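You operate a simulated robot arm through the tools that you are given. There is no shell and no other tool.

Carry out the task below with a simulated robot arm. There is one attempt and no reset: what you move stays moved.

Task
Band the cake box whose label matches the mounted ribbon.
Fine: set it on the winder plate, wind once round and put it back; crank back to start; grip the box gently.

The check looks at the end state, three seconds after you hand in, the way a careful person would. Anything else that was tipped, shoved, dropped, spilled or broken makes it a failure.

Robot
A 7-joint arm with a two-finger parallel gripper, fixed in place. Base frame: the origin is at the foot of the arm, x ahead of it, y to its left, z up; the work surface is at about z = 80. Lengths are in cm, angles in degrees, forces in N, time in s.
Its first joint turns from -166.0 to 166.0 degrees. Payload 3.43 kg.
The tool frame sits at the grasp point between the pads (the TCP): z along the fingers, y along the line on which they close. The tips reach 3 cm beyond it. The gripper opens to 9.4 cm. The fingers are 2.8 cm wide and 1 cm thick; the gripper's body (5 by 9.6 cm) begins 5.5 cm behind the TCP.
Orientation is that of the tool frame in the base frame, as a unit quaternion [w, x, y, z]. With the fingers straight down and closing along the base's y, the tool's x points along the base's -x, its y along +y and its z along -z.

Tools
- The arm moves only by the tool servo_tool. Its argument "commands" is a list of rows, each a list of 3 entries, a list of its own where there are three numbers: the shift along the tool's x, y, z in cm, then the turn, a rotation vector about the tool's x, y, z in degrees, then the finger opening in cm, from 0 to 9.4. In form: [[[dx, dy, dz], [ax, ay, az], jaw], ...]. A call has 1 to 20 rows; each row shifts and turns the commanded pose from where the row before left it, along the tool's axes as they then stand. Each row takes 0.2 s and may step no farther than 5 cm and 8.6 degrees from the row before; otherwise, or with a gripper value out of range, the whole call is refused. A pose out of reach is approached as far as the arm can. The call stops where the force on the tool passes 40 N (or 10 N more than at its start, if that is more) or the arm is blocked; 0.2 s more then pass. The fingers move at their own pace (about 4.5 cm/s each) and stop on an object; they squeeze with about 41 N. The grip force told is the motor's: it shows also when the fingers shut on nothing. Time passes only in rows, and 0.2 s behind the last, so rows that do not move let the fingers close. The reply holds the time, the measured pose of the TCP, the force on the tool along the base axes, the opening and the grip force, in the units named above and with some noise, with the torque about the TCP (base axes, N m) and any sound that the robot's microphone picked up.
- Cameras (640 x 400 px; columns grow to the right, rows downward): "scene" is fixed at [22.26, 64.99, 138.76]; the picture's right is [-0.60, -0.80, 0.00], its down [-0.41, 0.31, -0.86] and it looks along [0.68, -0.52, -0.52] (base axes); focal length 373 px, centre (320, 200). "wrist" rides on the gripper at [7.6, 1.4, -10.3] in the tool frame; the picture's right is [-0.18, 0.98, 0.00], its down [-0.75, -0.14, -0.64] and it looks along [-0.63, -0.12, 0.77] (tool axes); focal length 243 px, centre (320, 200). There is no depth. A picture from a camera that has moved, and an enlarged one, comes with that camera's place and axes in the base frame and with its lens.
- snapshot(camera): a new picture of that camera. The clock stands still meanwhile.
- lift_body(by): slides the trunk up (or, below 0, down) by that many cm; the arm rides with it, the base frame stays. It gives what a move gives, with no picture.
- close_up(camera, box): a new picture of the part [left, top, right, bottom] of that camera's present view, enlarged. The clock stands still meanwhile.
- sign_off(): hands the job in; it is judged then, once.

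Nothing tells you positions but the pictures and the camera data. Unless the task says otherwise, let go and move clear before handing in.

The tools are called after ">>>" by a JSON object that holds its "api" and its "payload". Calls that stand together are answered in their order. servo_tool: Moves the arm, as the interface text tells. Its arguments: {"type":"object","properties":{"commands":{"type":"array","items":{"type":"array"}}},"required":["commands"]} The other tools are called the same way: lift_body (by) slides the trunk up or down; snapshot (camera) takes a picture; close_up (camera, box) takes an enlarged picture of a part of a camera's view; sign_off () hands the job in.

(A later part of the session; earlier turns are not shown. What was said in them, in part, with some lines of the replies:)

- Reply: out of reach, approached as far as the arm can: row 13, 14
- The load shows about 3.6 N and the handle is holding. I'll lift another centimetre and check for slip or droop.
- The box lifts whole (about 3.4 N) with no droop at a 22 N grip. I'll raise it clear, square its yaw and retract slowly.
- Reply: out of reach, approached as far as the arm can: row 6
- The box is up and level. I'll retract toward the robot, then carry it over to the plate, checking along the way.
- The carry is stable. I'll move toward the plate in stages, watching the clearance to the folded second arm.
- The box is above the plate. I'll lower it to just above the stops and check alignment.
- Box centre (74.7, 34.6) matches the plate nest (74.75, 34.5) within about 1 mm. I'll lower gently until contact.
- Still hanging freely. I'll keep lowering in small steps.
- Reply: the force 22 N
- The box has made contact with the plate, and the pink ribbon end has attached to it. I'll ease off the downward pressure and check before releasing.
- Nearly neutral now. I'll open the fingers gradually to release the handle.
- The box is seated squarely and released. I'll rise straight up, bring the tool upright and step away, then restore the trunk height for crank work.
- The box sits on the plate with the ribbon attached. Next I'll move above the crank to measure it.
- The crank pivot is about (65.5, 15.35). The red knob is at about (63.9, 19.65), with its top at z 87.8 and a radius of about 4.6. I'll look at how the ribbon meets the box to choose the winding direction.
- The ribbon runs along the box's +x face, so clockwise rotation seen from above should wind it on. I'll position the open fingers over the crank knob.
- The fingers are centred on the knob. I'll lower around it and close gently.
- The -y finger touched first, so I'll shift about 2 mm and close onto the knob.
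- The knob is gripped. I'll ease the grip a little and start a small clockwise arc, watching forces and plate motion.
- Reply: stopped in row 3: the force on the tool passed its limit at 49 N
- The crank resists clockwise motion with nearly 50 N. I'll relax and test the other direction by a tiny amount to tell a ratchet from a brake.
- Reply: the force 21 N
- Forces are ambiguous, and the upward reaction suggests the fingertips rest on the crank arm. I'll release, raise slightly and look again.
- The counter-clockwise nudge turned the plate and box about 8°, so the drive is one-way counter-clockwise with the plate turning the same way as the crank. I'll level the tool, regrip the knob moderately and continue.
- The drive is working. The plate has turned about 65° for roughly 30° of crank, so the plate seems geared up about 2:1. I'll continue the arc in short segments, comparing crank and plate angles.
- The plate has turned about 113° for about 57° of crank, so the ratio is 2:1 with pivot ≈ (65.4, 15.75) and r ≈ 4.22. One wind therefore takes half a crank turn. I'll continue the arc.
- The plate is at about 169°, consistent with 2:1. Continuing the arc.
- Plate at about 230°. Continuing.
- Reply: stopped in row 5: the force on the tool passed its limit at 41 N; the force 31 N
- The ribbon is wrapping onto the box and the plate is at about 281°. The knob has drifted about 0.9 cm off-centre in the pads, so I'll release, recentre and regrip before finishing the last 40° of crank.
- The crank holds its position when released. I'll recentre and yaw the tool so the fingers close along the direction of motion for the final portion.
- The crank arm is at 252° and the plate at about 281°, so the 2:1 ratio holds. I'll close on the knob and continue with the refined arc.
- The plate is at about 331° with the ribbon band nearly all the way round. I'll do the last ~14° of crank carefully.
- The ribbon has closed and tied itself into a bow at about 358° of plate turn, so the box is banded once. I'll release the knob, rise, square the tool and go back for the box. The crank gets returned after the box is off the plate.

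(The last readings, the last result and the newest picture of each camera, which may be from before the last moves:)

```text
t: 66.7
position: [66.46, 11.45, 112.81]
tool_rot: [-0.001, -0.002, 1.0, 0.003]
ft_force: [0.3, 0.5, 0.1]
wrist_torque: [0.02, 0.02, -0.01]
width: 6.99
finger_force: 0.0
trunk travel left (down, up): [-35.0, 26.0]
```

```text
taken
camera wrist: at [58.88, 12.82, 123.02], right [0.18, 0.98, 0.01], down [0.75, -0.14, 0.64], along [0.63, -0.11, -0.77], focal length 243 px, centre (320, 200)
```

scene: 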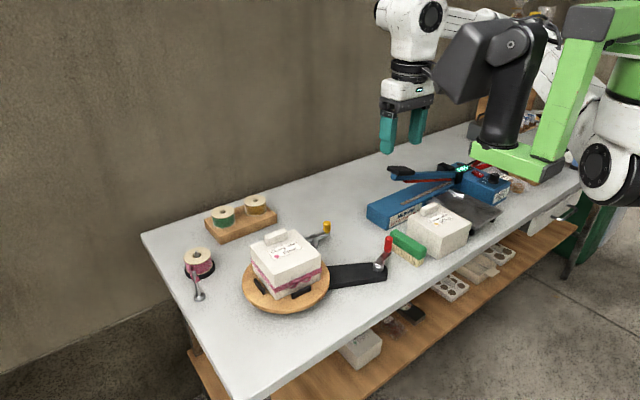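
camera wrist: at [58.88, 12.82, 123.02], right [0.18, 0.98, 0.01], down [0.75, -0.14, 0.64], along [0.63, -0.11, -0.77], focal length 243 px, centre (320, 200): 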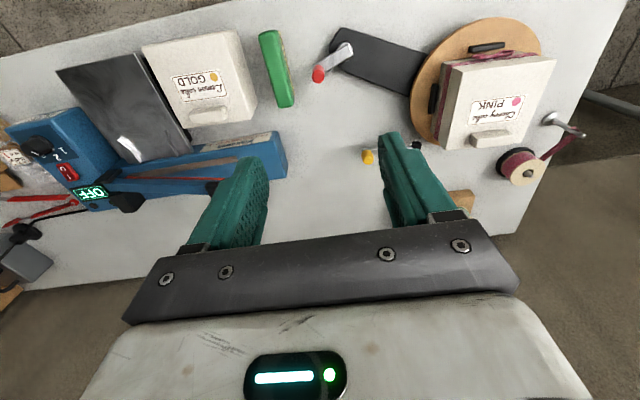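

All clear. I'll move toward the box and lower the trunk again.

>>> {"api": "servo_tool", "payload": {"commands": [[[-0.92, 2.75, -0.7], [0, 0, 0], 7.5], [[-0.92, 2.75, -0.7], [0, 0, 0], 8], [[-0.92, 2.75, -0.7], [0, 0, 0], 8], [[-0.92, 2.75, -0.7], [0, 0, 0], 8], [[-0.92, 2.75, -0.7], [0, 0, 0], 8], [[-0.92, 2.75, -0.7], [0, 0, 0], 8], [[0, 0, 0], [0, 0, 0], 8]]}}

>>> {"api": "lift_body", "payload": {"by": -16}}

>>> {"api": "servo_tool", "payload": {"commands": [[[0, 0, 0], [0, -4, 0], 8], [[0, 0, 0], [0, -4, 0], 8], [[0, 0, 0], [0, 0, 0], 8]]}}

>>> {"api": "snapshot", "payload": {"camera": "scene"}}

>>> {"api": "snapshot", "payload": {"camera": "wrist"}}

```text
t: 68.3
position: [72.08, 27.92, 117.07]
tool_rot: [-0.001, -0.001, 1.0, 0.003]
ft_force: [-0.2, 0.0, 0.4]
wrist_torque: [-0.01, 0.01, -0.01]
width: 8.01
finger_force: 0.1
trunk travel left (down, up): [-35.0, 26.0]
```

```text
t: 70.2
position: [71.99, 27.8, 101.08]
tool_rot: [-0.002, 0.0, 1.0, 0.003]
ft_force: [-0.9, -1.2, -0.1]
wrist_torque: [0.01, 0.01, 0.02]
width: 8.0
finger_force: 0.0
trunk travel left (down, up): [-19.0, 42.0]
```

```text
t: 71.0
position: [72.0, 27.84, 101.25]
tool_rot: [0.069, -0.001, 0.998, 0.003]
ft_force: [0.1, 0.4, -0.9]
wrist_torque: [-0.03, -0.02, 0.02]
width: 8.0
finger_force: 0.1
trunk travel left (down, up): [-19.0, 42.0]
```

```text
taken
```

scene: 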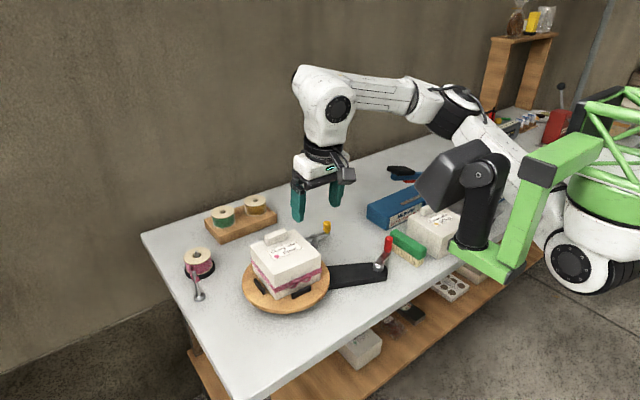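

```text
taken
camera wrist: at [63.01, 29.19, 110.2], right [0.18, 0.98, 0.03], down [0.66, -0.15, 0.74], along [0.73, -0.11, -0.67], focal length 243 px, centre (320, 200)
```

wrist: 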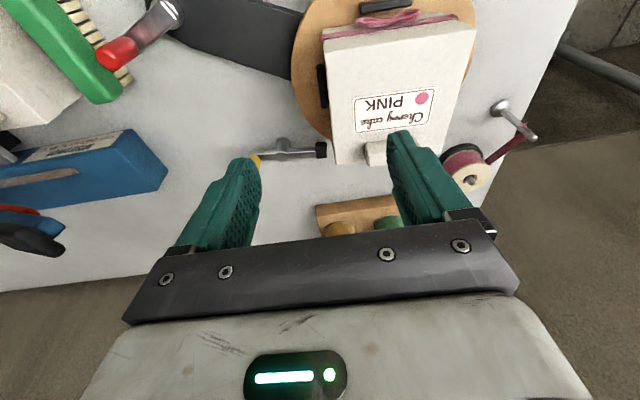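

>>> {"api": "servo_tool", "payload": {"commands": [[[-1.454, 1.615, 0.52], [0.3, 0, 0], 8], [[-1.454, 1.615, 0.52], [0, 0, 0], 8.5], [[-1.454, 1.615, 0.52], [0, 0, 0], 9], [[-1.454, 1.615, 0.52], [0, 0, 0], 9], [[0, 0, 0], [0, 0, 0], 9]]}}

>>> {"api": "close_up", "payload": {"camera": "wrist", "box": [200, 0, 440, 180]}}

>>> {"api": "close_up", "payload": {"camera": "scene", "box": [225, 190, 355, 320]}}

```text
t: 72.2
position: [78.01, 34.31, 99.64]
tool_rot: [0.069, 0.0, 0.998, 0.0]
ft_force: [-0.2, -0.8, -1.0]
wrist_torque: [-0.05, -0.01, 0.0]
width: 8.99
finger_force: 0.0
trunk travel left (down, up): [-19.0, 42.0]
```

```text
2.22 times, centred on (320, 90) of wrist
camera zoom: at [69.1, 35.72, 108.78], right [0.18, 0.98, 0.03], down [0.66, -0.14, 0.74], along [0.73, -0.12, -0.67], focal length 539 px, centre (320, 444)
```

zoom: 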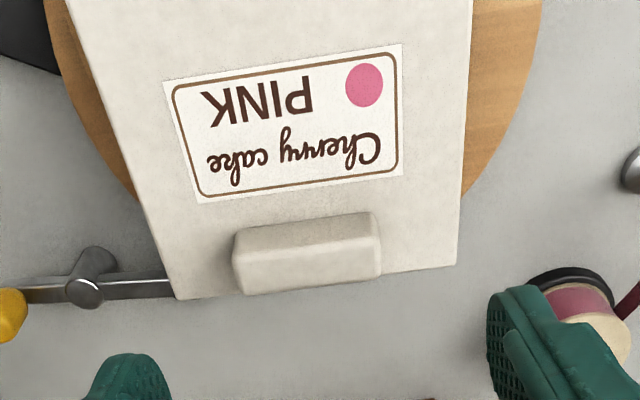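

```text
3.08 times, centred on (290, 255) of scene
camera zoom: at [22.26, 64.99, 138.76], right [-0.6, -0.8, 0.0], down [-0.41, 0.31, -0.86], along [0.68, -0.52, -0.52], focal length 1147 px, centre (412, 31)
```

zoom: 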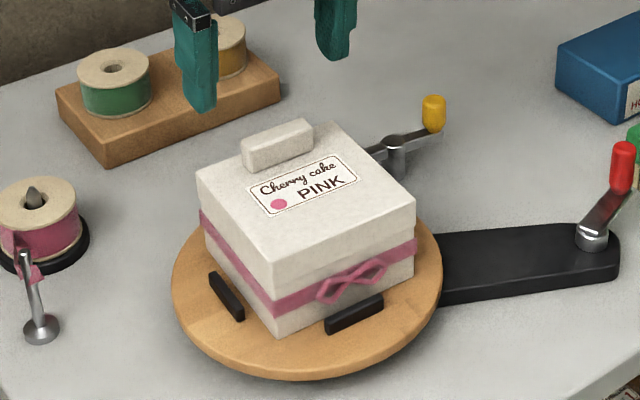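

The box is yawed only about -1.6° from its placed pose, with the handle at about (78.4, 34.0). I'll match the yaw and descend around the handle.

>>> {"api": "servo_tool", "payload": {"commands": [[[0, -0.27, 0], [0.22, 0, 1.58], 9], [[0.135, 0, 0.971], [0, 0, 0], 9], [[0.135, 0, 0.971], [0, 0, 0], 9], [[0.135, 0, 0.971], [0, 0, 0], 9], [[0.135, 0, 0.971], [0, 0, 0], 9], [[0.12, 0, 0.87], [0, 0, 0], 9], [[0.12, 0, 0.87], [0, 0, 0], 9], [[0, 0, 0], [0, 0, 0], 9]]}}

>>> {"api": "close_up", "payload": {"camera": "wrist", "box": [180, 60, 460, 240]}}

>>> {"api": "close_up", "payload": {"camera": "scene", "box": [235, 190, 345, 310]}}

```text
t: 74.0
position: [77.96, 34.09, 94.24]
tool_rot: [0.069, 0.014, 0.997, 0.0]
ft_force: [0.4, 0.0, -0.6]
wrist_torque: [0.0, 0.02, -0.02]
width: 9.0
finger_force: 0.1
trunk travel left (down, up): [-19.0, 42.0]
```

```text
2.22 times, centred on (320, 150) of wrist
camera zoom: at [69.12, 35.69, 103.26], right [0.21, 0.98, 0.03], down [0.65, -0.16, 0.74], along [0.73, -0.14, -0.67], focal length 539 px, centre (320, 311)
```

zoom: 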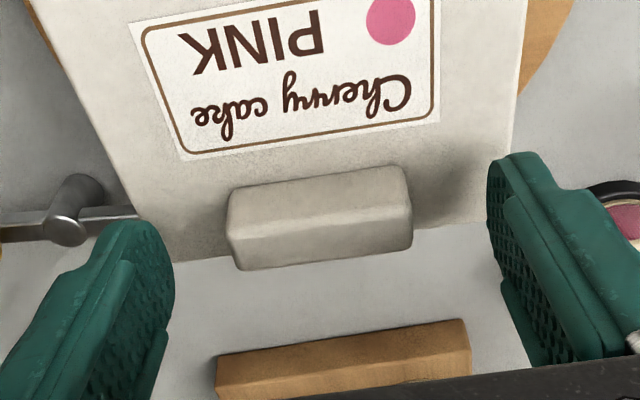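

```text
3.33 times, centred on (290, 250) of scene
camera zoom: at [22.26, 64.99, 138.76], right [-0.6, -0.8, 0.0], down [-0.41, 0.31, -0.86], along [0.68, -0.52, -0.52], focal length 1242 px, centre (420, 33)
```

zoom: 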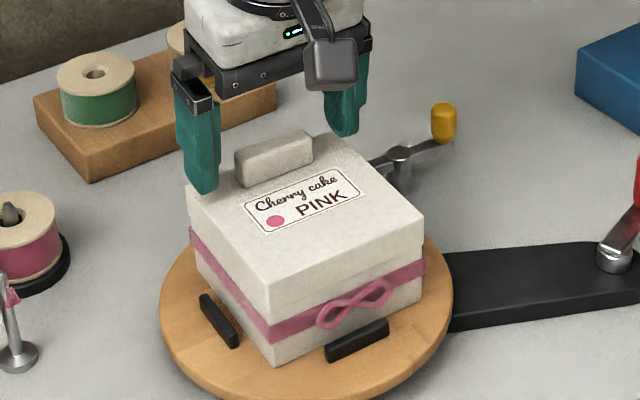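

>>> {"api": "servo_tool", "payload": {"commands": [[[0.068, 0, 0.49], [0, 0, 0], 8.5], [[0, 0, 0], [0, 0, 0], 7.2], [[0, 0, 0], [0, 0, 0], 6.2], [[0, 0, 0], [0, 0, 0], 5.5], [[0, 0, 0], [0, 0, 0], 5.2], [[0, 0, 0], [0, 0, 0], 5.1], [[0, 0, 0], [0, 0, 0], 5.05], [[0, 0, 0], [0, 0, 0], 5.05]]}}

>>> {"api": "servo_tool", "payload": {"commands": [[[0, 0, 0], [0, 0, 0], 4.9], [[0, 0, 0], [0, 0, 0], 4.9], [[0, 0, 0], [0, 0, 0], 4.9]]}}

>>> {"api": "close_up", "payload": {"camera": "wrist", "box": [220, 80, 420, 220]}}

```text
t: 75.8
position: [78.07, 33.98, 93.67]
tool_rot: [0.07, 0.013, 0.997, 0.0]
ft_force: [-0.5, -0.5, -0.4]
wrist_torque: [0.0, 0.01, -0.01]
width: 5.03
finger_force: 0.1
trunk travel left (down, up): [-19.0, 42.0]
```

```text
t: 76.5
position: [78.05, 34.02, 93.7]
tool_rot: [0.068, 0.014, 0.998, -0.001]
ft_force: [1.2, 1.0, -0.6]
wrist_torque: [0.02, 0.03, -0.07]
width: 5.03
finger_force: 15.6
trunk travel left (down, up): [-19.0, 42.0]
```

```text
2.86 times, centred on (320, 150) of wrist
camera zoom: at [69.15, 35.67, 102.79], right [0.21, 0.98, 0.03], down [0.65, -0.16, 0.74], along [0.73, -0.14, -0.67], focal length 693 px, centre (320, 343)
```

zoom: 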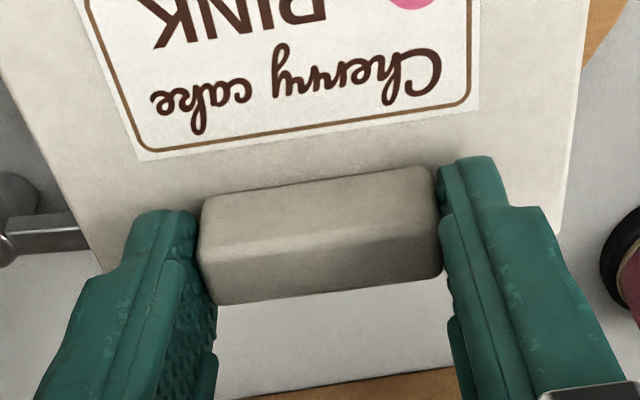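

The grip matches the earlier one almost exactly. I'll tighten to about 20 N and lift off the plate.

>>> {"api": "servo_tool", "payload": {"commands": [[[0, 0, 0], [0, 0, 0], 4.85], [[0, 0, 0], [0, 0, 0], 4.85], [[-0.041, 0, -0.297], [0, 0, 0], 4.85], [[-0.041, 0, -0.297], [0, 0, 0], 4.85], [[-0.041, 0, -0.297], [0, 0, 0], 4.85], [[-0.041, 0, -0.297], [0, 0, 0], 4.85], [[0, 0, 0], [0, 0, 0], 4.85]]}}

>>> {"api": "close_up", "payload": {"camera": "scene", "box": [180, 190, 345, 310]}}

```text
t: 78.2
position: [78.14, 33.98, 95.06]
tool_rot: [0.069, 0.014, 0.998, 0.0]
ft_force: [-0.2, 0.0, -2.4]
wrist_torque: [0.0, -0.09, 0.0]
width: 4.97
finger_force: 22.0
trunk travel left (down, up): [-19.0, 42.0]
```

```text
3.33 times, centred on (262, 250) of scene
camera zoom: at [22.26, 64.99, 138.76], right [-0.6, -0.8, 0.0], down [-0.41, 0.31, -0.86], along [0.68, -0.52, -0.52], focal length 1242 px, centre (512, 33)
```

zoom: 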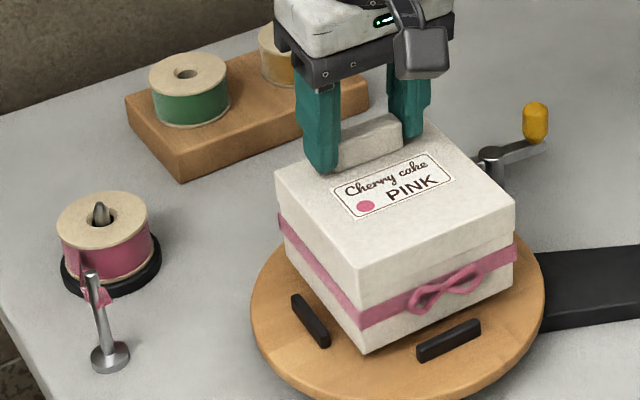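

The banded box is lifted cleanly. I'll carry it back along the reverse path.

>>> {"api": "servo_tool", "payload": {"commands": [[[-0.137, 0, -0.99], [0, 0, 0], 4.85], [[-0.137, 0, -0.99], [0, 0, 0], 4.85], [[-0.137, 0, -0.99], [0, 0, 0], 4.85], [[-0.137, 0, -0.99], [0, 0, 0], 4.85], [[-0.137, 0, -0.99], [0, 0, 0], 4.85], [[-1.48, -1.94, 0.205], [0, 0, 0], 4.85], [[-1.48, -1.94, 0.205], [0, 0, 0], 4.85], [[-1.48, -1.94, 0.205], [0, 0, 0], 4.85], [[-1.48, -1.94, 0.205], [0, 0, 0], 4.85], [[-1.48, -1.94, 0.205], [0, 0, 0], 4.85], [[-1.48, -1.958, 0.367], [0, 0, 0], 4.85], [[-1.48, -1.958, 0.367], [0, 0, 0], 4.85], [[-1.48, -1.958, 0.367], [0, 0, 0], 4.85], [[-1.48, -1.958, 0.367], [0, 0, 0], 4.85], [[-1.48, -1.958, 0.367], [0, 0, 0], 4.85], [[0, 0, 0], [0, 0, 0], 4.85]]}}

>>> {"api": "snapshot", "payload": {"camera": "scene"}}

```text
t: 81.5
position: [92.41, 14.11, 99.22]
tool_rot: [0.069, 0.014, 0.998, 0.0]
ft_force: [0.0, -0.7, -3.6]
wrist_torque: [0.0, -0.14, 0.0]
width: 4.98
finger_force: 21.8
trunk travel left (down, up): [-19.0, 42.0]
```

```text
taken
```

scene: 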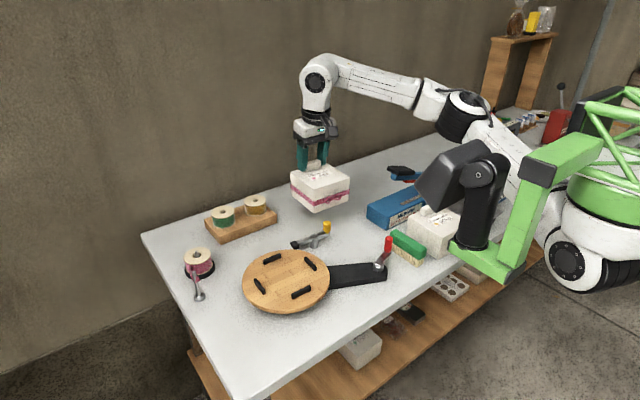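

>>> {"api": "servo_tool", "payload": {"commands": [[[-1.349, 0.04, 0.793], [0.056, 0, 0.396], 4.85], [[-1.349, 0.04, 0.793], [0, 0, 0], 4.85], [[-1.349, 0.04, 0.793], [0, 0, 0], 4.85], [[-1.349, 0.04, 0.793], [0, 0, 0], 4.85], [[-1.349, 0.04, 0.793], [0, 0, 0], 4.85], [[-1.349, 0.04, 0.793], [0, 0, 0], 4.85], [[-1.349, 0.04, 0.793], [0, 0, 0], 4.85], [[0, 0, 0], [0, 0, 0], 4.85]]}}

>>> {"api": "close_up", "payload": {"camera": "scene", "box": [225, 130, 375, 240]}}

```text
t: 83.3
position: [102.65, 14.05, 95.0]
tool_rot: [0.069, 0.017, 0.997, -0.001]
ft_force: [0.0, -0.9, -3.2]
wrist_torque: [-0.03, -0.11, -0.04]
width: 4.98
finger_force: 21.5
trunk travel left (down, up): [-19.0, 42.0]
```

```text
3.64 times, centred on (300, 185) of scene
camera zoom: at [22.26, 64.99, 138.76], right [-0.6, -0.8, 0.0], down [-0.41, 0.31, -0.86], along [0.68, -0.52, -0.52], focal length 1355 px, centre (393, 254)
```

zoom: 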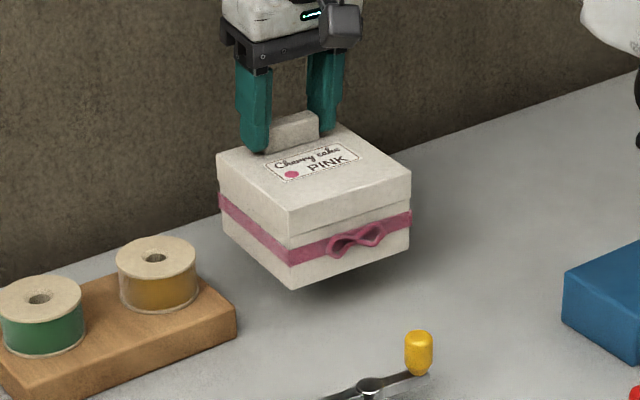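

Right above its original place. I'll lower it in steps.

>>> {"api": "servo_tool", "payload": {"commands": [[[0.111, 0, 0.693], [0, 0, 0], 4.85], [[0.111, 0, 0.693], [0, 0, 0], 4.85], [[0.111, 0, 0.693], [0, 0, 0], 4.85], [[0.111, 0, 0.693], [0, 0, 0], 4.85], [[0.111, 0, 0.693], [0, 0, 0], 4.85], [[0.096, 0, 0.545], [0, 0, 0], 4.85], [[0, 0, 0], [0, 0, 0], 4.85]]}}

>>> {"api": "close_up", "payload": {"camera": "scene", "box": [260, 160, 350, 230]}}

```text
t: 85.0
position: [102.63, 14.06, 90.82]
tool_rot: [0.069, 0.017, 0.997, -0.001]
ft_force: [-0.8, -0.7, -3.1]
wrist_torque: [-0.01, -0.1, 0.01]
width: 4.95
finger_force: 21.7
trunk travel left (down, up): [-19.0, 42.0]
```

```text
5.71 times, centred on (305, 195) of scene
camera zoom: at [22.26, 64.99, 138.76], right [-0.6, -0.8, 0.0], down [-0.41, 0.31, -0.86], along [0.68, -0.52, -0.52], focal length 2129 px, centre (406, 229)
```

zoom: 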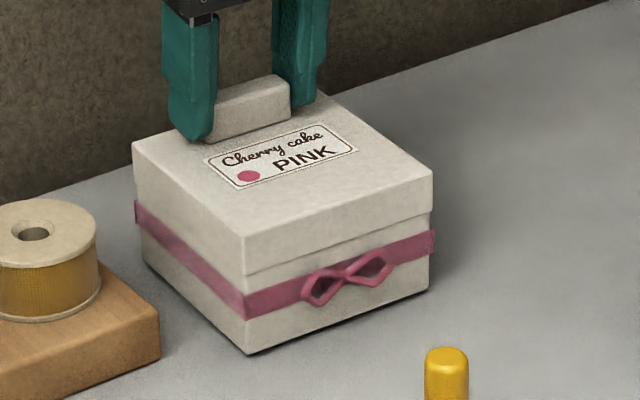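

It's about 4 mm above the table and lines up with the original image position. Final lowering now.

>>> {"api": "servo_tool", "payload": {"commands": [[[0.021, 0, 0.149], [0, 0, 0], 4.85], [[0.021, 0, 0.149], [0, 0, 0], 4.85], [[0, 0, 0], [0, 0, 0], 4.85]]}}

```text
t: 85.8
position: [102.64, 14.14, 90.55]
tool_rot: [0.07, 0.018, 0.997, -0.001]
ft_force: [-0.5, -0.3, -3.3]
wrist_torque: [0.01, -0.11, 0.0]
width: 4.94
finger_force: 22.0
trunk travel left (down, up): [-19.0, 42.0]
```

>>> {"api": "servo_tool", "payload": {"commands": [[[0.014, 0, 0.1], [0, 0, 0], 4.85], [[0.007, 0, 0.05], [0, 0, 0], 4.85], [[0, 0, 0], [0, 0, 0], 4.85]]}}

```text
t: 86.5
position: [102.61, 14.08, 90.64]
tool_rot: [0.07, 0.018, 0.997, 0.0]
ft_force: [4.4, 1.5, 7.4]
wrist_torque: [-0.1, 0.4, -0.05]
width: 4.96
finger_force: 22.7
trunk travel left (down, up): [-19.0, 42.0]
```

The box is touching the table. I'll release gradually and check that it matches its original pose.

>>> {"api": "servo_tool", "payload": {"commands": [[[0, 0, 0], [0, 0, 0], 4.92], [[0, 0, 0], [0, 0, 0], 5.0], [[0, 0, 0], [0, 0, 0], 5.2], [[0, 0, 0], [0, 0, 0], 5.8], [[0, 0, 0], [0, 0, 0], 6.6], [[0, 0, 0], [0, 0, 0], 7.0], [[0, 0, 0], [0, 0, 0], 7.0]]}}

>>> {"api": "close_up", "payload": {"camera": "scene", "box": [260, 160, 350, 230]}}

```text
t: 88.2
position: [102.7, 14.07, 90.31]
tool_rot: [0.069, 0.018, 0.997, -0.001]
ft_force: [-0.3, -0.1, 0.3]
wrist_torque: [0.01, 0.0, 0.01]
width: 6.99
finger_force: 0.0
trunk travel left (down, up): [-19.0, 42.0]
```

```text
5.71 times, centred on (305, 195) of scene
camera zoom: at [22.26, 64.99, 138.76], right [-0.6, -0.8, 0.0], down [-0.41, 0.31, -0.86], along [0.68, -0.52, -0.52], focal length 2129 px, centre (406, 229)
```

zoom: 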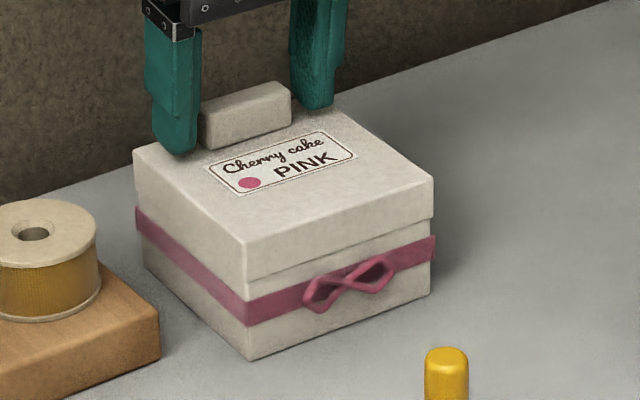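

The box is back within about 1 mm of its original spot and standing flat. I'll rise clear, retract and restore the trunk, then deal with the crank.

>>> {"api": "servo_tool", "payload": {"commands": [[[-0.07, 0, -0.495], [0, 0, 0], 8.0], [[-0.139, 0, -0.99], [0, 0, 0], 8.0], [[-0.139, 0, -0.99], [0, 0, 0], 8.0], [[-0.139, 0, -0.99], [0, 0, 0], 8.0], [[-0.139, 0, -0.99], [0, 0, 0], 8.0], [[1.87, 0, -1.07], [0, 0, 0], 8.0], [[1.87, 0, -1.07], [0, 0, 0], 8.0], [[1.87, 0, -1.07], [0, 0, 0], 8.0], [[1.87, 0, -1.07], [0, 0, 0], 8.0], [[1.87, 0, -1.07], [0, 0, 0], 8.0], [[0, 0, 0], [0, 4, 0], 8.0], [[0, 0, 0], [0, 4, 0], 8.0], [[0, 0, 0], [0, 0, -2], 8.0], [[0, 0, 0], [0, 0, 0], 8.0]]}}

>>> {"api": "lift_body", "payload": {"by": 16}}

>>> {"api": "snapshot", "payload": {"camera": "scene"}}

```text
t: 91.2
position: [92.63, 14.42, 98.98]
tool_rot: [-0.001, 0.001, 1.0, -0.001]
ft_force: [0.4, -0.1, -0.5]
wrist_torque: [-0.01, -0.01, 0.01]
width: 8.01
finger_force: 0.1
trunk travel left (down, up): [-19.0, 42.0]
```

```text
t: 93.0
position: [92.53, 14.48, 114.98]
tool_rot: [-0.001, 0.0, 1.0, 0.0]
ft_force: [-0.4, 0.6, -0.1]
wrist_torque: [0.01, 0.0, -0.01]
width: 7.97
finger_force: 0.1
trunk travel left (down, up): [-35.0, 26.0]
```

```text
taken
```

scene: 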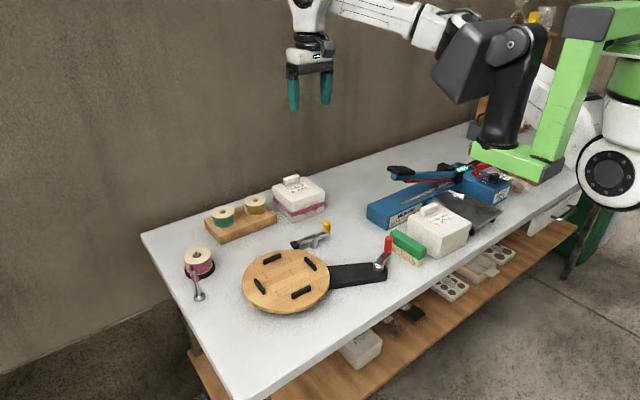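

The banded box is home. Now the crank: it stands half a turn from start. I'll go back to the knob and gently test whether it reverses.

>>> {"api": "servo_tool", "payload": {"commands": [[[3.23, -0.35, 0.5], [0, 0, 0], 6], [[3.23, -0.35, 0.5], [0, 0, 0], 5], [[3.23, -0.35, 1], [0, 0, 0], 4], [[3.23, -0.35, 1.5], [0, 0, 0], 4], [[3.23, -0.35, 1.5], [0, 0, 8.3], 4], [[3.23, -0.35, 1.5], [0, 0, 8.3], 4], [[0, 0, 1.5], [0, 0, 8.3], 4], [[0, 0, 1.5], [0, 0, 8.3], 4], [[0, 0, 0], [0, 0, 8.4], 4], [[0, 0, 0], [0, 0, 8.4], 4], [[0, 0, 0], [0, 0, 0], 4]]}}

>>> {"api": "snapshot", "payload": {"camera": "wrist"}}

```text
t: 95.4
position: [73.3, 12.82, 105.53]
tool_rot: [-0.001, 0.423, 0.906, 0.001]
ft_force: [0.4, -0.2, 0.0]
wrist_torque: [0.03, 0.0, 0.05]
width: 4.0
finger_force: 0.0
trunk travel left (down, up): [-35.0, 26.0]
```

```text
taken
camera wrist: at [69.5, 19.51, 115.73], right [0.87, 0.49, 0.0], down [0.38, -0.67, 0.64], along [0.31, -0.56, -0.77], focal length 243 px, centre (320, 200)
```

wrist: 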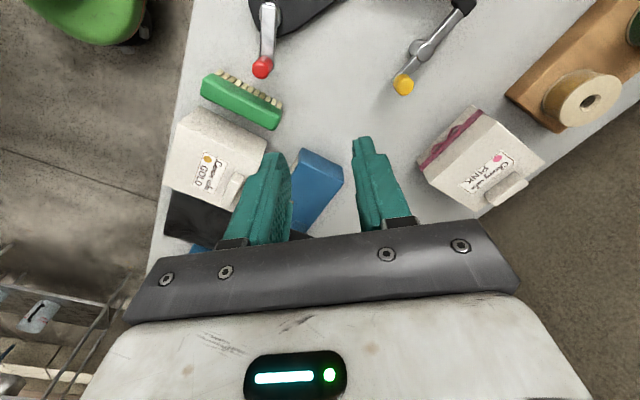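

>>> {"api": "servo_tool", "payload": {"commands": [[[0.85, -1.44, 0], [0, 0, 0], 4], [[0.85, -1.44, 0], [0, 0, 0], 4], [[0.85, -1.44, 0], [0, 0, 0], 4], [[0.85, -1.44, 0], [0, 0, 0], 4], [[0, 0, 2.7], [0, 0, 0], 4], [[0, 0, 2.7], [0, 0, 0], 4], [[0, 0, 2.7], [0, 0, 0], 4], [[0, 0, 2.7], [0, 0, 0], 4], [[0, 0, 2.2], [0, 0, 0], 4], [[0, 0, 0], [0, 0, 0], 4]]}}

>>> {"api": "close_up", "payload": {"camera": "wrist", "box": [220, 70, 420, 220]}}

>>> {"api": "close_up", "payload": {"camera": "scene", "box": [320, 190, 430, 300]}}

```text
t: 97.6
position: [66.59, 11.55, 92.29]
tool_rot: [0.0, 0.422, 0.906, 0.0]
ft_force: [0.4, 0.2, -0.2]
wrist_torque: [0.03, 0.01, 0.02]
width: 4.0
finger_force: 0.1
trunk travel left (down, up): [-35.0, 26.0]
```

```text
2.67 times, centred on (320, 145) of wrist
camera zoom: at [62.89, 18.4, 102.54], right [0.87, 0.49, 0.0], down [0.38, -0.67, 0.64], along [0.31, -0.56, -0.77], focal length 647 px, centre (320, 347)
```

zoom: 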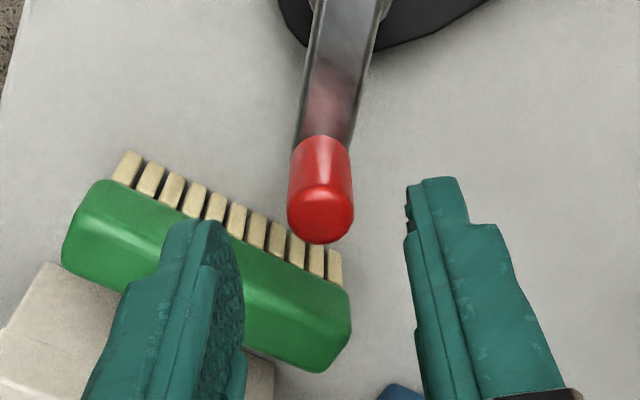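

```text
3.64 times, centred on (375, 245) of scene
camera zoom: at [22.26, 64.99, 138.76], right [-0.6, -0.8, 0.0], down [-0.41, 0.31, -0.86], along [0.68, -0.52, -0.52], focal length 1355 px, centre (120, 36)
```

zoom: 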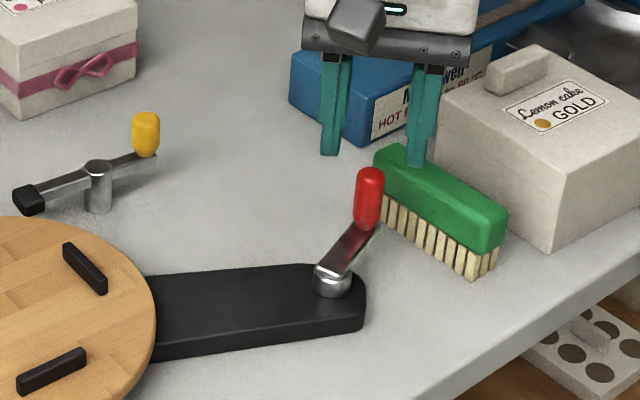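

>>> {"api": "servo_tool", "payload": {"commands": [[[-0.15, 0.05, 1.2], [0, 0, 0], 4], [[0, 0, 1.2], [0, 0, 0], 4], [[0, 0, 1.2], [0, 0, 0], 3.5], [[0, 0, 0.8], [0, 0, 0], 2.8], [[0, 0, 0], [0, 0, 0], 2.2], [[0, 0, 0], [0, 0, 0], 1.9], [[0, 0, 0], [0, 0, 0], 1.75], [[0, 0, 0], [0, 0, 0], 1.68], [[0, 0, 0], [0, 0, 0], 1.68]]}}

>>> {"api": "close_up", "payload": {"camera": "wrist", "box": [220, 70, 420, 220]}}

```text
t: 99.6
position: [66.65, 11.53, 88.04]
tool_rot: [-0.001, 0.423, 0.906, -0.001]
ft_force: [0.2, 0.1, -1.9]
wrist_torque: [0.01, 0.02, -0.01]
width: 1.74
finger_force: 3.8
trunk travel left (down, up): [-35.0, 26.0]
```

```text
2.67 times, centred on (320, 145) of wrist
camera zoom: at [62.87, 18.32, 98.31], right [0.87, 0.49, 0.0], down [0.38, -0.67, 0.64], along [0.31, -0.56, -0.77], focal length 647 px, centre (320, 347)
```

zoom: 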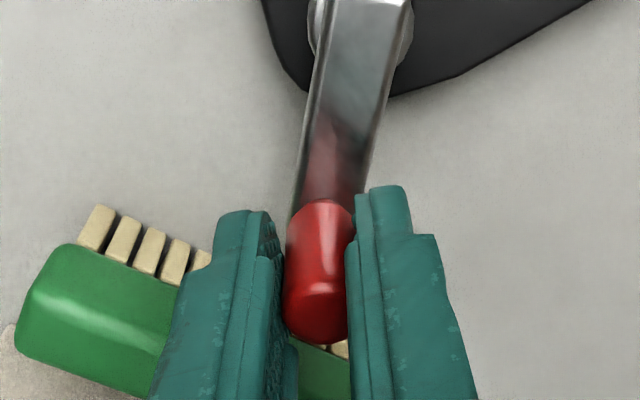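

Gripped. I'll gently test reversing (clockwise) by a few millimetres.

>>> {"api": "servo_tool", "payload": {"commands": [[[0.062, -0.19, 0], [0, 0, 0], 1.68], [[0, 0, 0], [0, 0, 0], 1.68]]}}

>>> {"api": "servo_tool", "payload": {"commands": [[[0.03, -0.095, 0], [0, 0, 0], 1.68], [[0, 0, 0], [0, 0, 0], 1.68]]}}

```text
t: 100.2
position: [66.47, 11.51, 87.99]
tool_rot: [-0.001, 0.422, 0.906, 0.0]
ft_force: [1.3, 1.5, 1.1]
wrist_torque: [0.1, -0.05, -0.01]
width: 1.79
finger_force: 0.7
trunk travel left (down, up): [-35.0, 26.0]
```

```text
t: 100.8
position: [66.45, 11.51, 88.05]
tool_rot: [-0.001, 0.424, 0.906, 0.001]
ft_force: [1.2, 0.7, 0.4]
wrist_torque: [0.04, 0.01, 0.03]
width: 1.77
finger_force: 0.6
trunk travel left (down, up): [-35.0, 26.0]
```

>>> {"api": "servo_tool", "payload": {"commands": [[[0.062, -0.19, 0], [0, 0, 0], 1.68], [[0.062, -0.19, 0], [0, 0, 0], 1.68], [[0, 0, 0], [0, 0, 0], 1.68]]}}

>>> {"api": "close_up", "payload": {"camera": "scene", "box": [220, 200, 420, 330]}}

>>> {"api": "close_up", "payload": {"camera": "wrist", "box": [220, 70, 420, 220]}}

```text
t: 101.6
position: [66.14, 11.43, 88.05]
tool_rot: [-0.001, 0.423, 0.906, 0.001]
ft_force: [1.2, 0.4, 1.0]
wrist_torque: [-0.02, -0.01, -0.02]
width: 1.79
finger_force: 4.3
trunk travel left (down, up): [-35.0, 26.0]
```

```text
3.08 times, centred on (320, 265) of scene
camera zoom: at [22.26, 64.99, 138.76], right [-0.6, -0.8, 0.0], down [-0.41, 0.31, -0.86], along [0.68, -0.52, -0.52], focal length 1147 px, centre (320, 0)
```

zoom: 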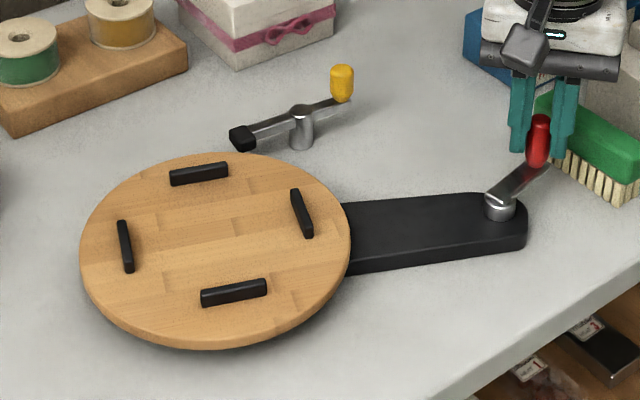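

```text
2.67 times, centred on (320, 145) of wrist
camera zoom: at [62.24, 18.08, 98.24], right [0.87, 0.49, 0.0], down [0.38, -0.67, 0.64], along [0.31, -0.56, -0.77], focal length 647 px, centre (320, 347)
```

zoom: 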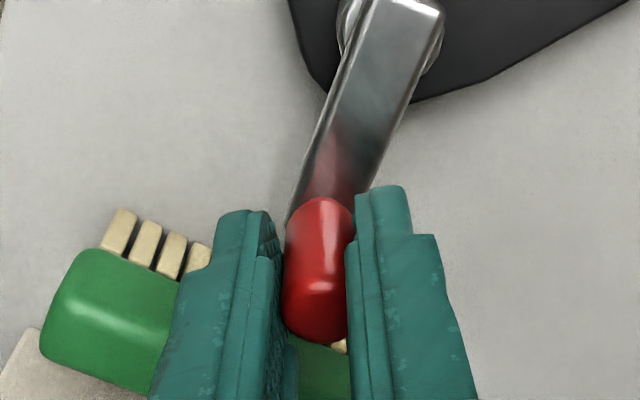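

Reversing works easily and the plate turns back with it, so start is a hard stop at the clockwise end. I'll crank back clockwise along the arc.

>>> {"api": "servo_tool", "payload": {"commands": [[[0.327, -0.503, 0], [0, 0, 0], 1.66], [[0.394, -0.453, 0], [0, 0, 0], 1.66], [[0.453, -0.393, 0], [0, 0, 0], 1.66], [[0.504, -0.327, 0], [0, 0, 0], 1.66], [[0, 0, 0], [0, 0, 0], 1.66]]}}

>>> {"api": "close_up", "payload": {"camera": "wrist", "box": [220, 70, 420, 220]}}

```text
t: 102.8
position: [63.74, 11.44, 88.05]
tool_rot: [-0.002, 0.422, 0.906, 0.0]
ft_force: [0.4, 0.5, 1.0]
wrist_torque: [0.01, -0.04, 0.0]
width: 1.76
finger_force: 0.4
trunk travel left (down, up): [-35.0, 26.0]
```

```text
2.67 times, centred on (320, 145) of wrist
camera zoom: at [59.93, 18.23, 98.28], right [0.87, 0.49, 0.0], down [0.38, -0.67, 0.64], along [0.31, -0.56, -0.77], focal length 647 px, centre (320, 347)
```

zoom: 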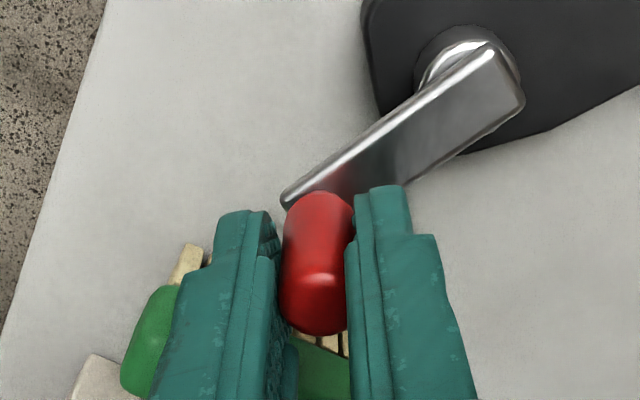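

Crank at about 250°. I'll open slightly, rotate the tool square around the knob and regrip for the next segment.

>>> {"api": "servo_tool", "payload": {"commands": [[[0, 0, 0], [0, 0, 0], 2.3], [[0, 0, 0], [0, 0, 0], 2.9], [[0, 0, 0], [0, 0, -8.3], 2.9], [[0, 0, 0], [0, 0, -8.3], 2.9], [[0, 0, 0], [0, 0, -8.3], 2.9], [[0, 0, 0], [0, 0, -8.3], 2.9], [[0, 0, 0], [0, 0, -8.4], 2.9], [[0, 0, 0], [0, 0, -8.4], 2.9], [[0, 0, 0], [0, 0, 0], 2.9]]}}

>>> {"api": "close_up", "payload": {"camera": "wrist", "box": [220, 70, 420, 220]}}

```text
t: 104.8
position: [63.72, 11.56, 88.07]
tool_rot: [-0.001, -0.001, 1.0, 0.0]
ft_force: [0.3, -1.0, -0.5]
wrist_torque: [-0.02, 0.03, -0.01]
width: 2.87
finger_force: 0.0
trunk travel left (down, up): [-35.0, 26.0]
```

```text
2.67 times, centred on (320, 145) of wrist
camera zoom: at [56.08, 12.95, 98.27], right [0.18, 0.98, 0.0], down [0.75, -0.14, 0.64], along [0.63, -0.12, -0.77], focal length 647 px, centre (320, 347)
```

zoom: 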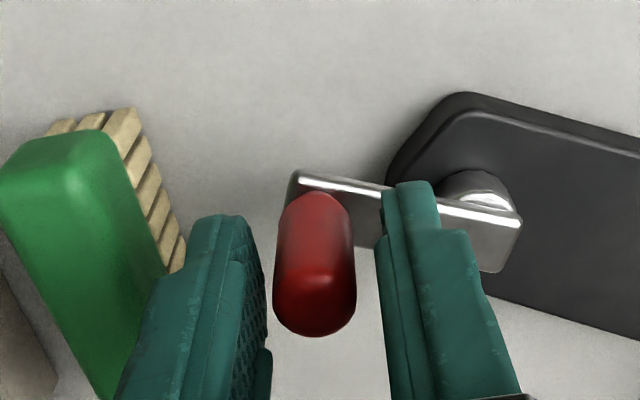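

>>> {"api": "servo_tool", "payload": {"commands": [[[0, -0.08, 0], [0, 0, 0], 2.3], [[0, 0, 0], [0, 0, 0], 1.9], [[0, 0, 0], [0, 0, 0], 1.75], [[0, 0, 0], [0, 0, 0], 1.65], [[0, 0, 0], [0, 0, 0], 1.65], [[0.544, 0.253, 0], [0, 0, 0], 1.65], [[0.503, 0.327, 0], [0, 0, 0], 1.65], [[0.453, 0.393, 0], [0, 0, 0], 1.65], [[0.393, 0.453, 0], [0, 0, 0], 1.65], [[0, 0, 0], [0, 0, 0], 1.65]]}}

>>> {"api": "close_up", "payload": {"camera": "wrist", "box": [220, 70, 420, 220]}}

```text
t: 107.0
position: [61.82, 12.91, 88.26]
tool_rot: [-0.001, -0.001, 1.0, 0.001]
ft_force: [-2.3, 0.0, -0.4]
wrist_torque: [-0.02, -0.11, 0.05]
width: 1.75
finger_force: 23.7
trunk travel left (down, up): [-35.0, 26.0]
```

```text
2.67 times, centred on (320, 145) of wrist
camera zoom: at [54.19, 14.32, 98.5], right [0.18, 0.98, 0.0], down [0.75, -0.14, 0.64], along [0.63, -0.12, -0.77], focal length 647 px, centre (320, 347)
```

zoom: 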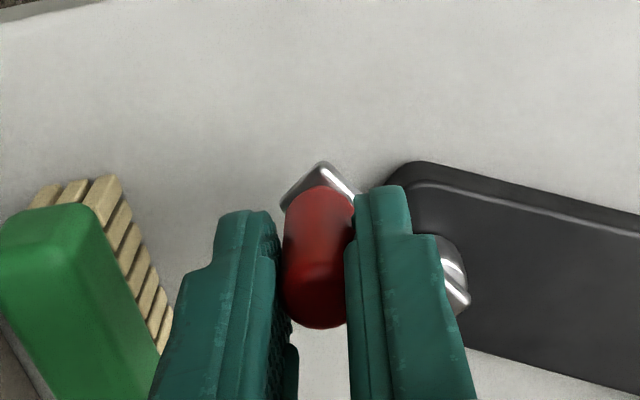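

Moving well with low forces. I'll continue clockwise to about 177°.

>>> {"api": "servo_tool", "payload": {"commands": [[[0.327, 0.503, 0.03], [0, 0, 0], 1.66], [[0.253, 0.544, 0.03], [0, 0, 0], 1.66], [[0.176, 0.574, 0.03], [0, 0, 0], 1.66], [[0.094, 0.592, 0.03], [0, 0, 0], 1.66], [[0.01, 0.6, 0.03], [0, 0, 0], 1.66], [[0, 0, 0], [0, 0, 0], 1.66]]}}

>>> {"api": "close_up", "payload": {"camera": "wrist", "box": [220, 70, 420, 220]}}

>>> {"api": "close_up", "payload": {"camera": "scene", "box": [220, 200, 420, 330]}}

```text
t: 108.4
position: [61.0, 15.63, 87.95]
tool_rot: [0.0, 0.0, 1.0, 0.001]
ft_force: [0.2, -0.5, 1.5]
wrist_torque: [-0.04, -0.07, -0.05]
width: 1.78
finger_force: 4.4
trunk travel left (down, up): [-35.0, 26.0]
```

```text
2.67 times, centred on (320, 145) of wrist
camera zoom: at [53.33, 17.13, 98.14], right [0.18, 0.98, 0.0], down [0.75, -0.14, 0.64], along [0.63, -0.12, -0.77], focal length 647 px, centre (320, 347)
```

zoom: 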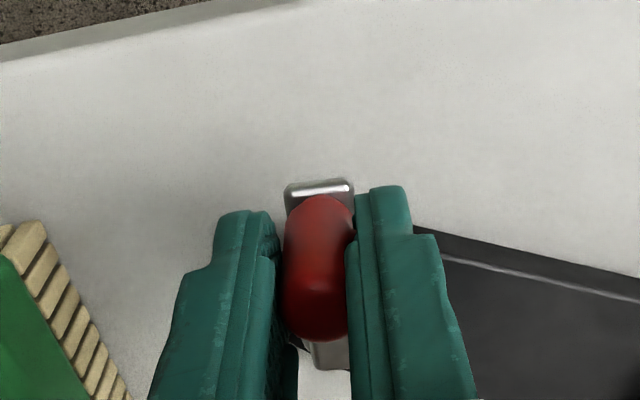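

```text
3.08 times, centred on (320, 265) of scene
camera zoom: at [22.26, 64.99, 138.76], right [-0.6, -0.8, 0.0], down [-0.41, 0.31, -0.86], along [0.68, -0.52, -0.52], focal length 1147 px, centre (320, 0)
```

zoom: 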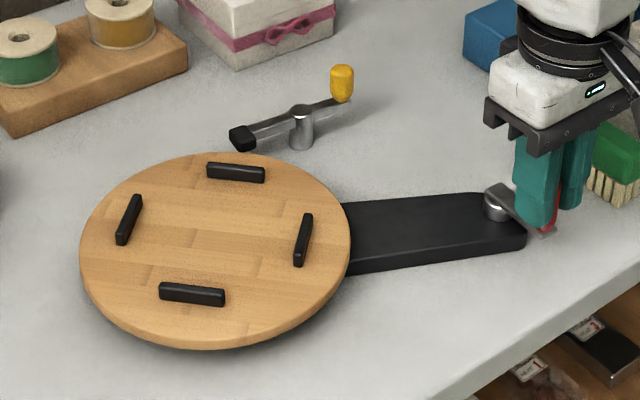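

>>> {"api": "servo_tool", "payload": {"commands": [[[-0.03, 0.6, 0], [0, 0, 0], 1.66], [[-0.11, 0.59, 0], [0, 0, 0], 1.66], [[-0.19, 0.567, 0], [0, 0, 0], 1.66], [[-0.272, 0.535, 0], [0, 0, 0], 1.66], [[-0.343, 0.492, 0], [0, 0, 0], 1.66], [[0, 0, 0], [0, 0, 0], 1.66]]}}

>>> {"api": "close_up", "payload": {"camera": "wrist", "box": [220, 70, 420, 220]}}

>>> {"api": "close_up", "payload": {"camera": "scene", "box": [220, 200, 420, 330]}}

```text
t: 109.8
position: [61.91, 18.49, 88.11]
tool_rot: [0.0, 0.0, 1.0, 0.001]
ft_force: [2.0, -1.5, 0.1]
wrist_torque: [0.05, -0.19, 0.06]
width: 1.76
finger_force: 15.9
trunk travel left (down, up): [-35.0, 26.0]
```

```text
2.67 times, centred on (320, 145) of wrist
camera zoom: at [54.3, 19.91, 98.26], right [0.18, 0.98, 0.0], down [0.75, -0.14, 0.64], along [0.63, -0.12, -0.77], focal length 647 px, centre (320, 347)
```

zoom: 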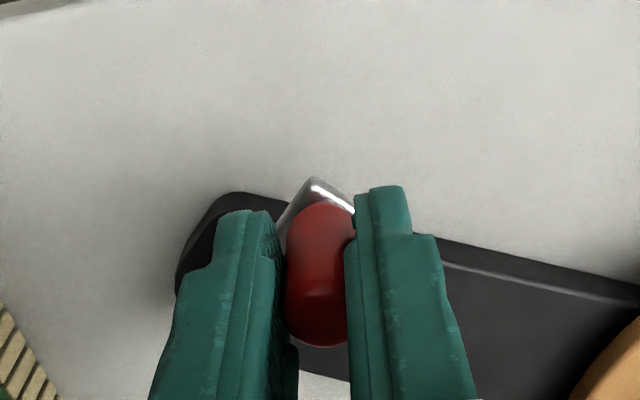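

```text
3.08 times, centred on (320, 265) of scene
camera zoom: at [22.26, 64.99, 138.76], right [-0.6, -0.8, 0.0], down [-0.41, 0.31, -0.86], along [0.68, -0.52, -0.52], focal length 1147 px, centre (320, 0)
```

zoom: 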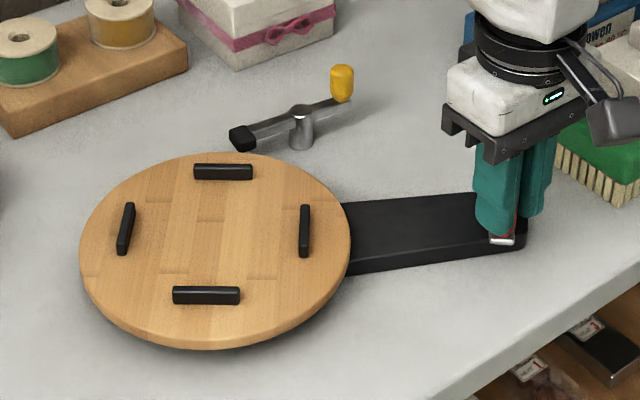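

The crank is about 28° from start. Continuing, then easing up to the start stop.

>>> {"api": "servo_tool", "payload": {"commands": [[[-0.412, 0.436, 0], [0, 0, 0], 1.66], [[-0.469, 0.374, 0], [0, 0, 0], 1.66], [[-0.4, 0.24, 0], [0, 0, 0], 1.66], [[0, 0, 0], [0, 0, 0], 1.66]]}}

>>> {"api": "close_up", "payload": {"camera": "scene", "box": [220, 200, 420, 330]}}

>>> {"api": "close_up", "payload": {"camera": "wrist", "box": [220, 70, 420, 220]}}

```text
t: 110.8
position: [63.22, 19.63, 87.92]
tool_rot: [-0.001, 0.0, 1.0, 0.001]
ft_force: [1.1, -2.9, 2.7]
wrist_torque: [-0.09, -0.03, 0.01]
width: 1.82
finger_force: 1.4
trunk travel left (down, up): [-35.0, 26.0]
```

```text
3.08 times, centred on (320, 265) of scene
camera zoom: at [22.26, 64.99, 138.76], right [-0.6, -0.8, 0.0], down [-0.41, 0.31, -0.86], along [0.68, -0.52, -0.52], focal length 1147 px, centre (320, 0)
```

zoom: 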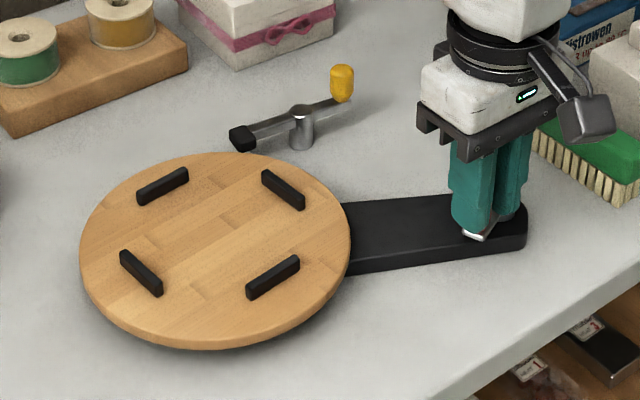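

```text
2.67 times, centred on (320, 145) of wrist
camera zoom: at [55.56, 20.96, 98.15], right [0.18, 0.98, 0.0], down [0.75, -0.14, 0.64], along [0.63, -0.12, -0.77], focal length 647 px, centre (320, 347)
```

zoom: 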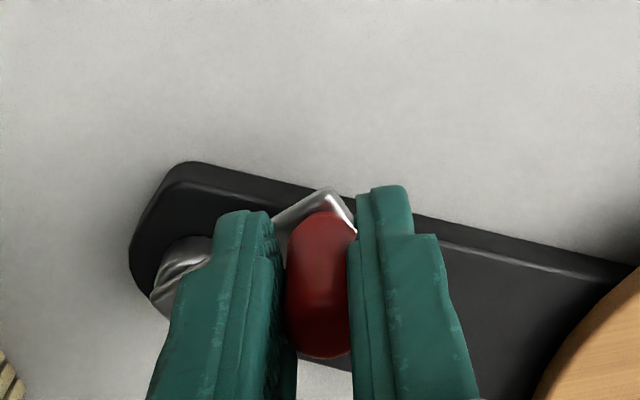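

The plate is about 4–5° from its initial mark. I'll nudge the crank the last couple of degrees.

>>> {"api": "servo_tool", "payload": {"commands": [[[-0.137, 0.061, 0], [0, 0, 0], 1.66], [[-0.09, 0.04, 0], [0, 0, 0], 1.66], [[0, 0, 0], [0, 0, 0], 1.66]]}}

>>> {"api": "close_up", "payload": {"camera": "scene", "box": [220, 200, 420, 330]}}

```text
t: 111.6
position: [63.37, 19.66, 87.9]
tool_rot: [-0.001, 0.0, 1.0, -0.001]
ft_force: [-0.5, -4.1, 2.2]
wrist_torque: [-0.14, 0.0, -0.05]
width: 1.89
finger_force: 2.0
trunk travel left (down, up): [-35.0, 26.0]
```

```text
3.08 times, centred on (320, 265) of scene
camera zoom: at [22.26, 64.99, 138.76], right [-0.6, -0.8, 0.0], down [-0.41, 0.31, -0.86], along [0.68, -0.52, -0.52], focal length 1147 px, centre (320, 0)
```

zoom: 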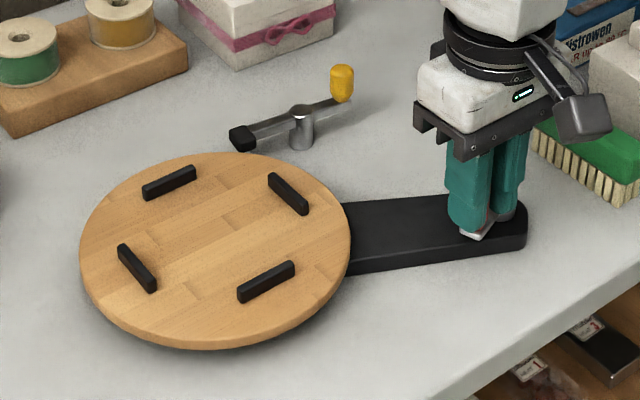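

The plate stops and crank match their initial image positions to within a pixel. I'll release the knob and rise straight up.

>>> {"api": "servo_tool", "payload": {"commands": [[[0, 0, 0], [0, 0, 0], 2.2], [[0, -0.05, 0], [0, 0, 0], 3.0], [[0, 0, -1], [0, 0, 0], 3.5], [[0, 0, -2], [0, 0, 0], 4], [[0, 0, -3], [0, 0, 0], 5], [[0, 0, -4], [0, 0, 0], 6], [[0, 0, -4], [0, 0, 0], 8], [[0, 0, -1], [0, 0, 0], 9.4], [[1, 0, 0], [0, 0, 0], 9.4], [[0, 0, 0], [0, 0, 0], 9.4]]}}

>>> {"api": "snapshot", "payload": {"camera": "scene"}}

>>> {"api": "close_up", "payload": {"camera": "scene", "box": [320, 235, 410, 300]}}

>>> {"api": "snapshot", "payload": {"camera": "wrist"}}

```text
t: 113.8
position: [62.44, 19.59, 102.98]
tool_rot: [-0.001, 0.0, 1.0, 0.001]
ft_force: [0.1, 0.0, 0.1]
wrist_torque: [0.04, 0.04, 0.0]
width: 9.42
finger_force: 0.0
trunk travel left (down, up): [-35.0, 26.0]
```

```text
taken
```

scene: 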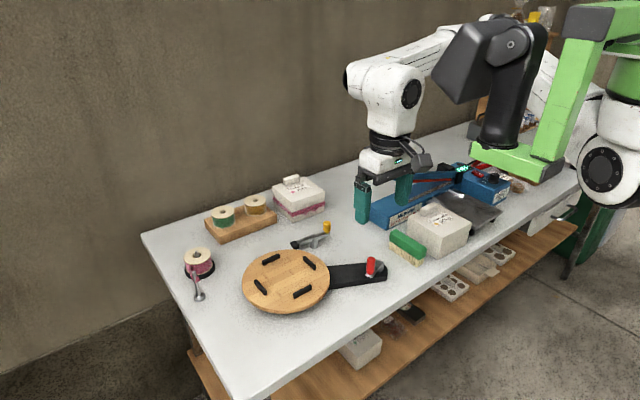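

```text
6.15 times, centred on (365, 268) of scene
camera zoom: at [22.26, 64.99, 138.76], right [-0.6, -0.8, 0.0], down [-0.41, 0.31, -0.86], along [0.68, -0.52, -0.52], focal length 2293 px, centre (43, -215)
```

zoom: 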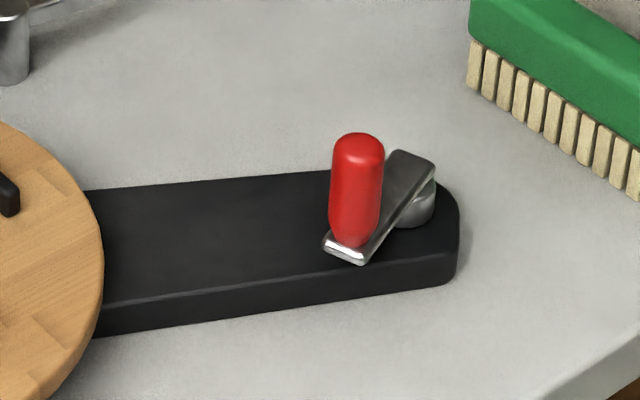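

```text
taken
camera wrist: at [54.82, 21.0, 113.12], right [0.18, 0.98, 0.0], down [0.75, -0.14, 0.64], along [0.63, -0.12, -0.77], focal length 243 px, centre (320, 200)
```

wrist: 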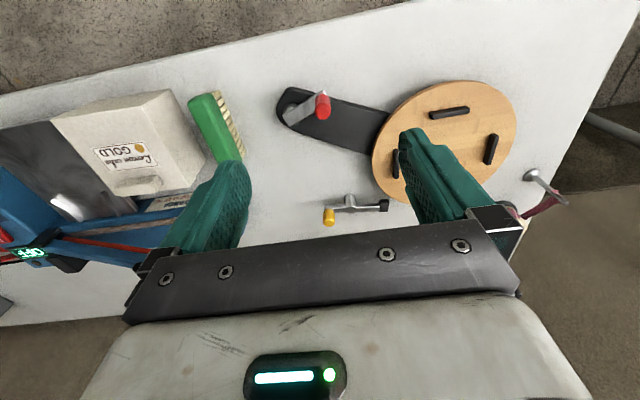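

The crank is exactly where it started and the arm is clear. I'll take a last look at the box and surroundings.

>>> {"api": "close_up", "payload": {"camera": "scene", "box": [260, 160, 350, 230]}}

>>> {"api": "close_up", "payload": {"camera": "scene", "box": [140, 190, 340, 320]}}

```text
5.71 times, centred on (305, 195) of scene
camera zoom: at [22.26, 64.99, 138.76], right [-0.6, -0.8, 0.0], down [-0.41, 0.31, -0.86], along [0.68, -0.52, -0.52], focal length 2129 px, centre (406, 229)
```

zoom: 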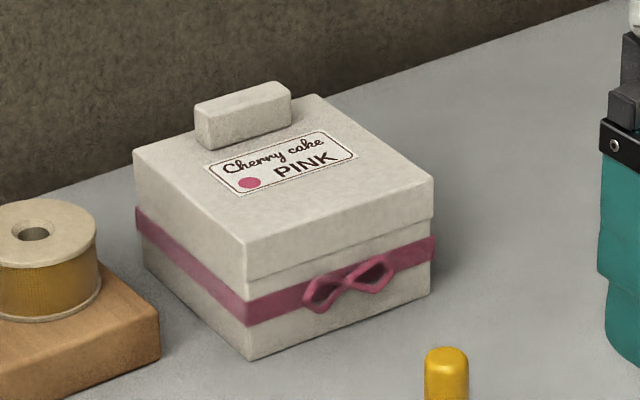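

```text
3.08 times, centred on (240, 255) of scene
camera zoom: at [22.26, 64.99, 138.76], right [-0.6, -0.8, 0.0], down [-0.41, 0.31, -0.86], along [0.68, -0.52, -0.52], focal length 1147 px, centre (566, 31)
```

zoom: 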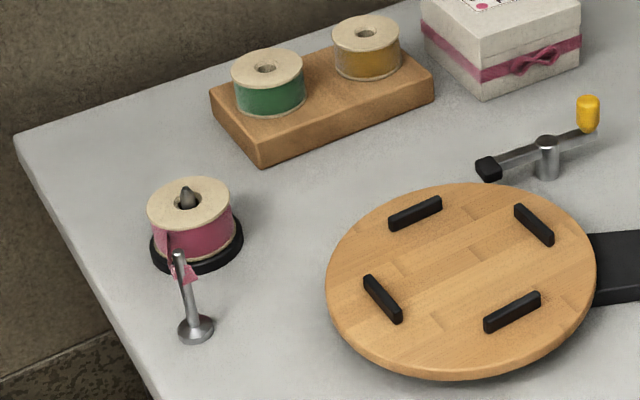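

The pink cherry cake box is banded with a bow, undamaged, and back in its original place. The plate and crank are at their start positions and nothing else has moved, so I'm handing in.

>>> {"api": "sign_off", "payload": {}}

```text
The job is handed in.
```

The Cherry cake "PINK" box, the one matching the mounted pink ribbon, is banded once round with a bow. It is back within about 1 mm of where it started, and I have handed the job in.

- **Grip:** the box was too wide for the jaws, so I carried it by the tab on its lid. I kept the squeeze to about 22 N instead of the gripper's full 41 N. The box shows no marks.
- **Winding:** one full turn of the plate took half a turn of the crank. The ribbon tied itself into a bow just short of the full turn.
- **Crank:** before the wind I first pushed it the wrong way, against its start stop, at nearly 50 N before the arm cut out. Nothing moved and it worked normally afterwards. With the box off, I turned the crank back, and both plate and crank match the first pictures to within about a pixel.
- **Everything else:** the gold-label box, brush, spools, yellow lever and sealer look unmoved in the last pictures. The arm had let go and was clear when I handed in.
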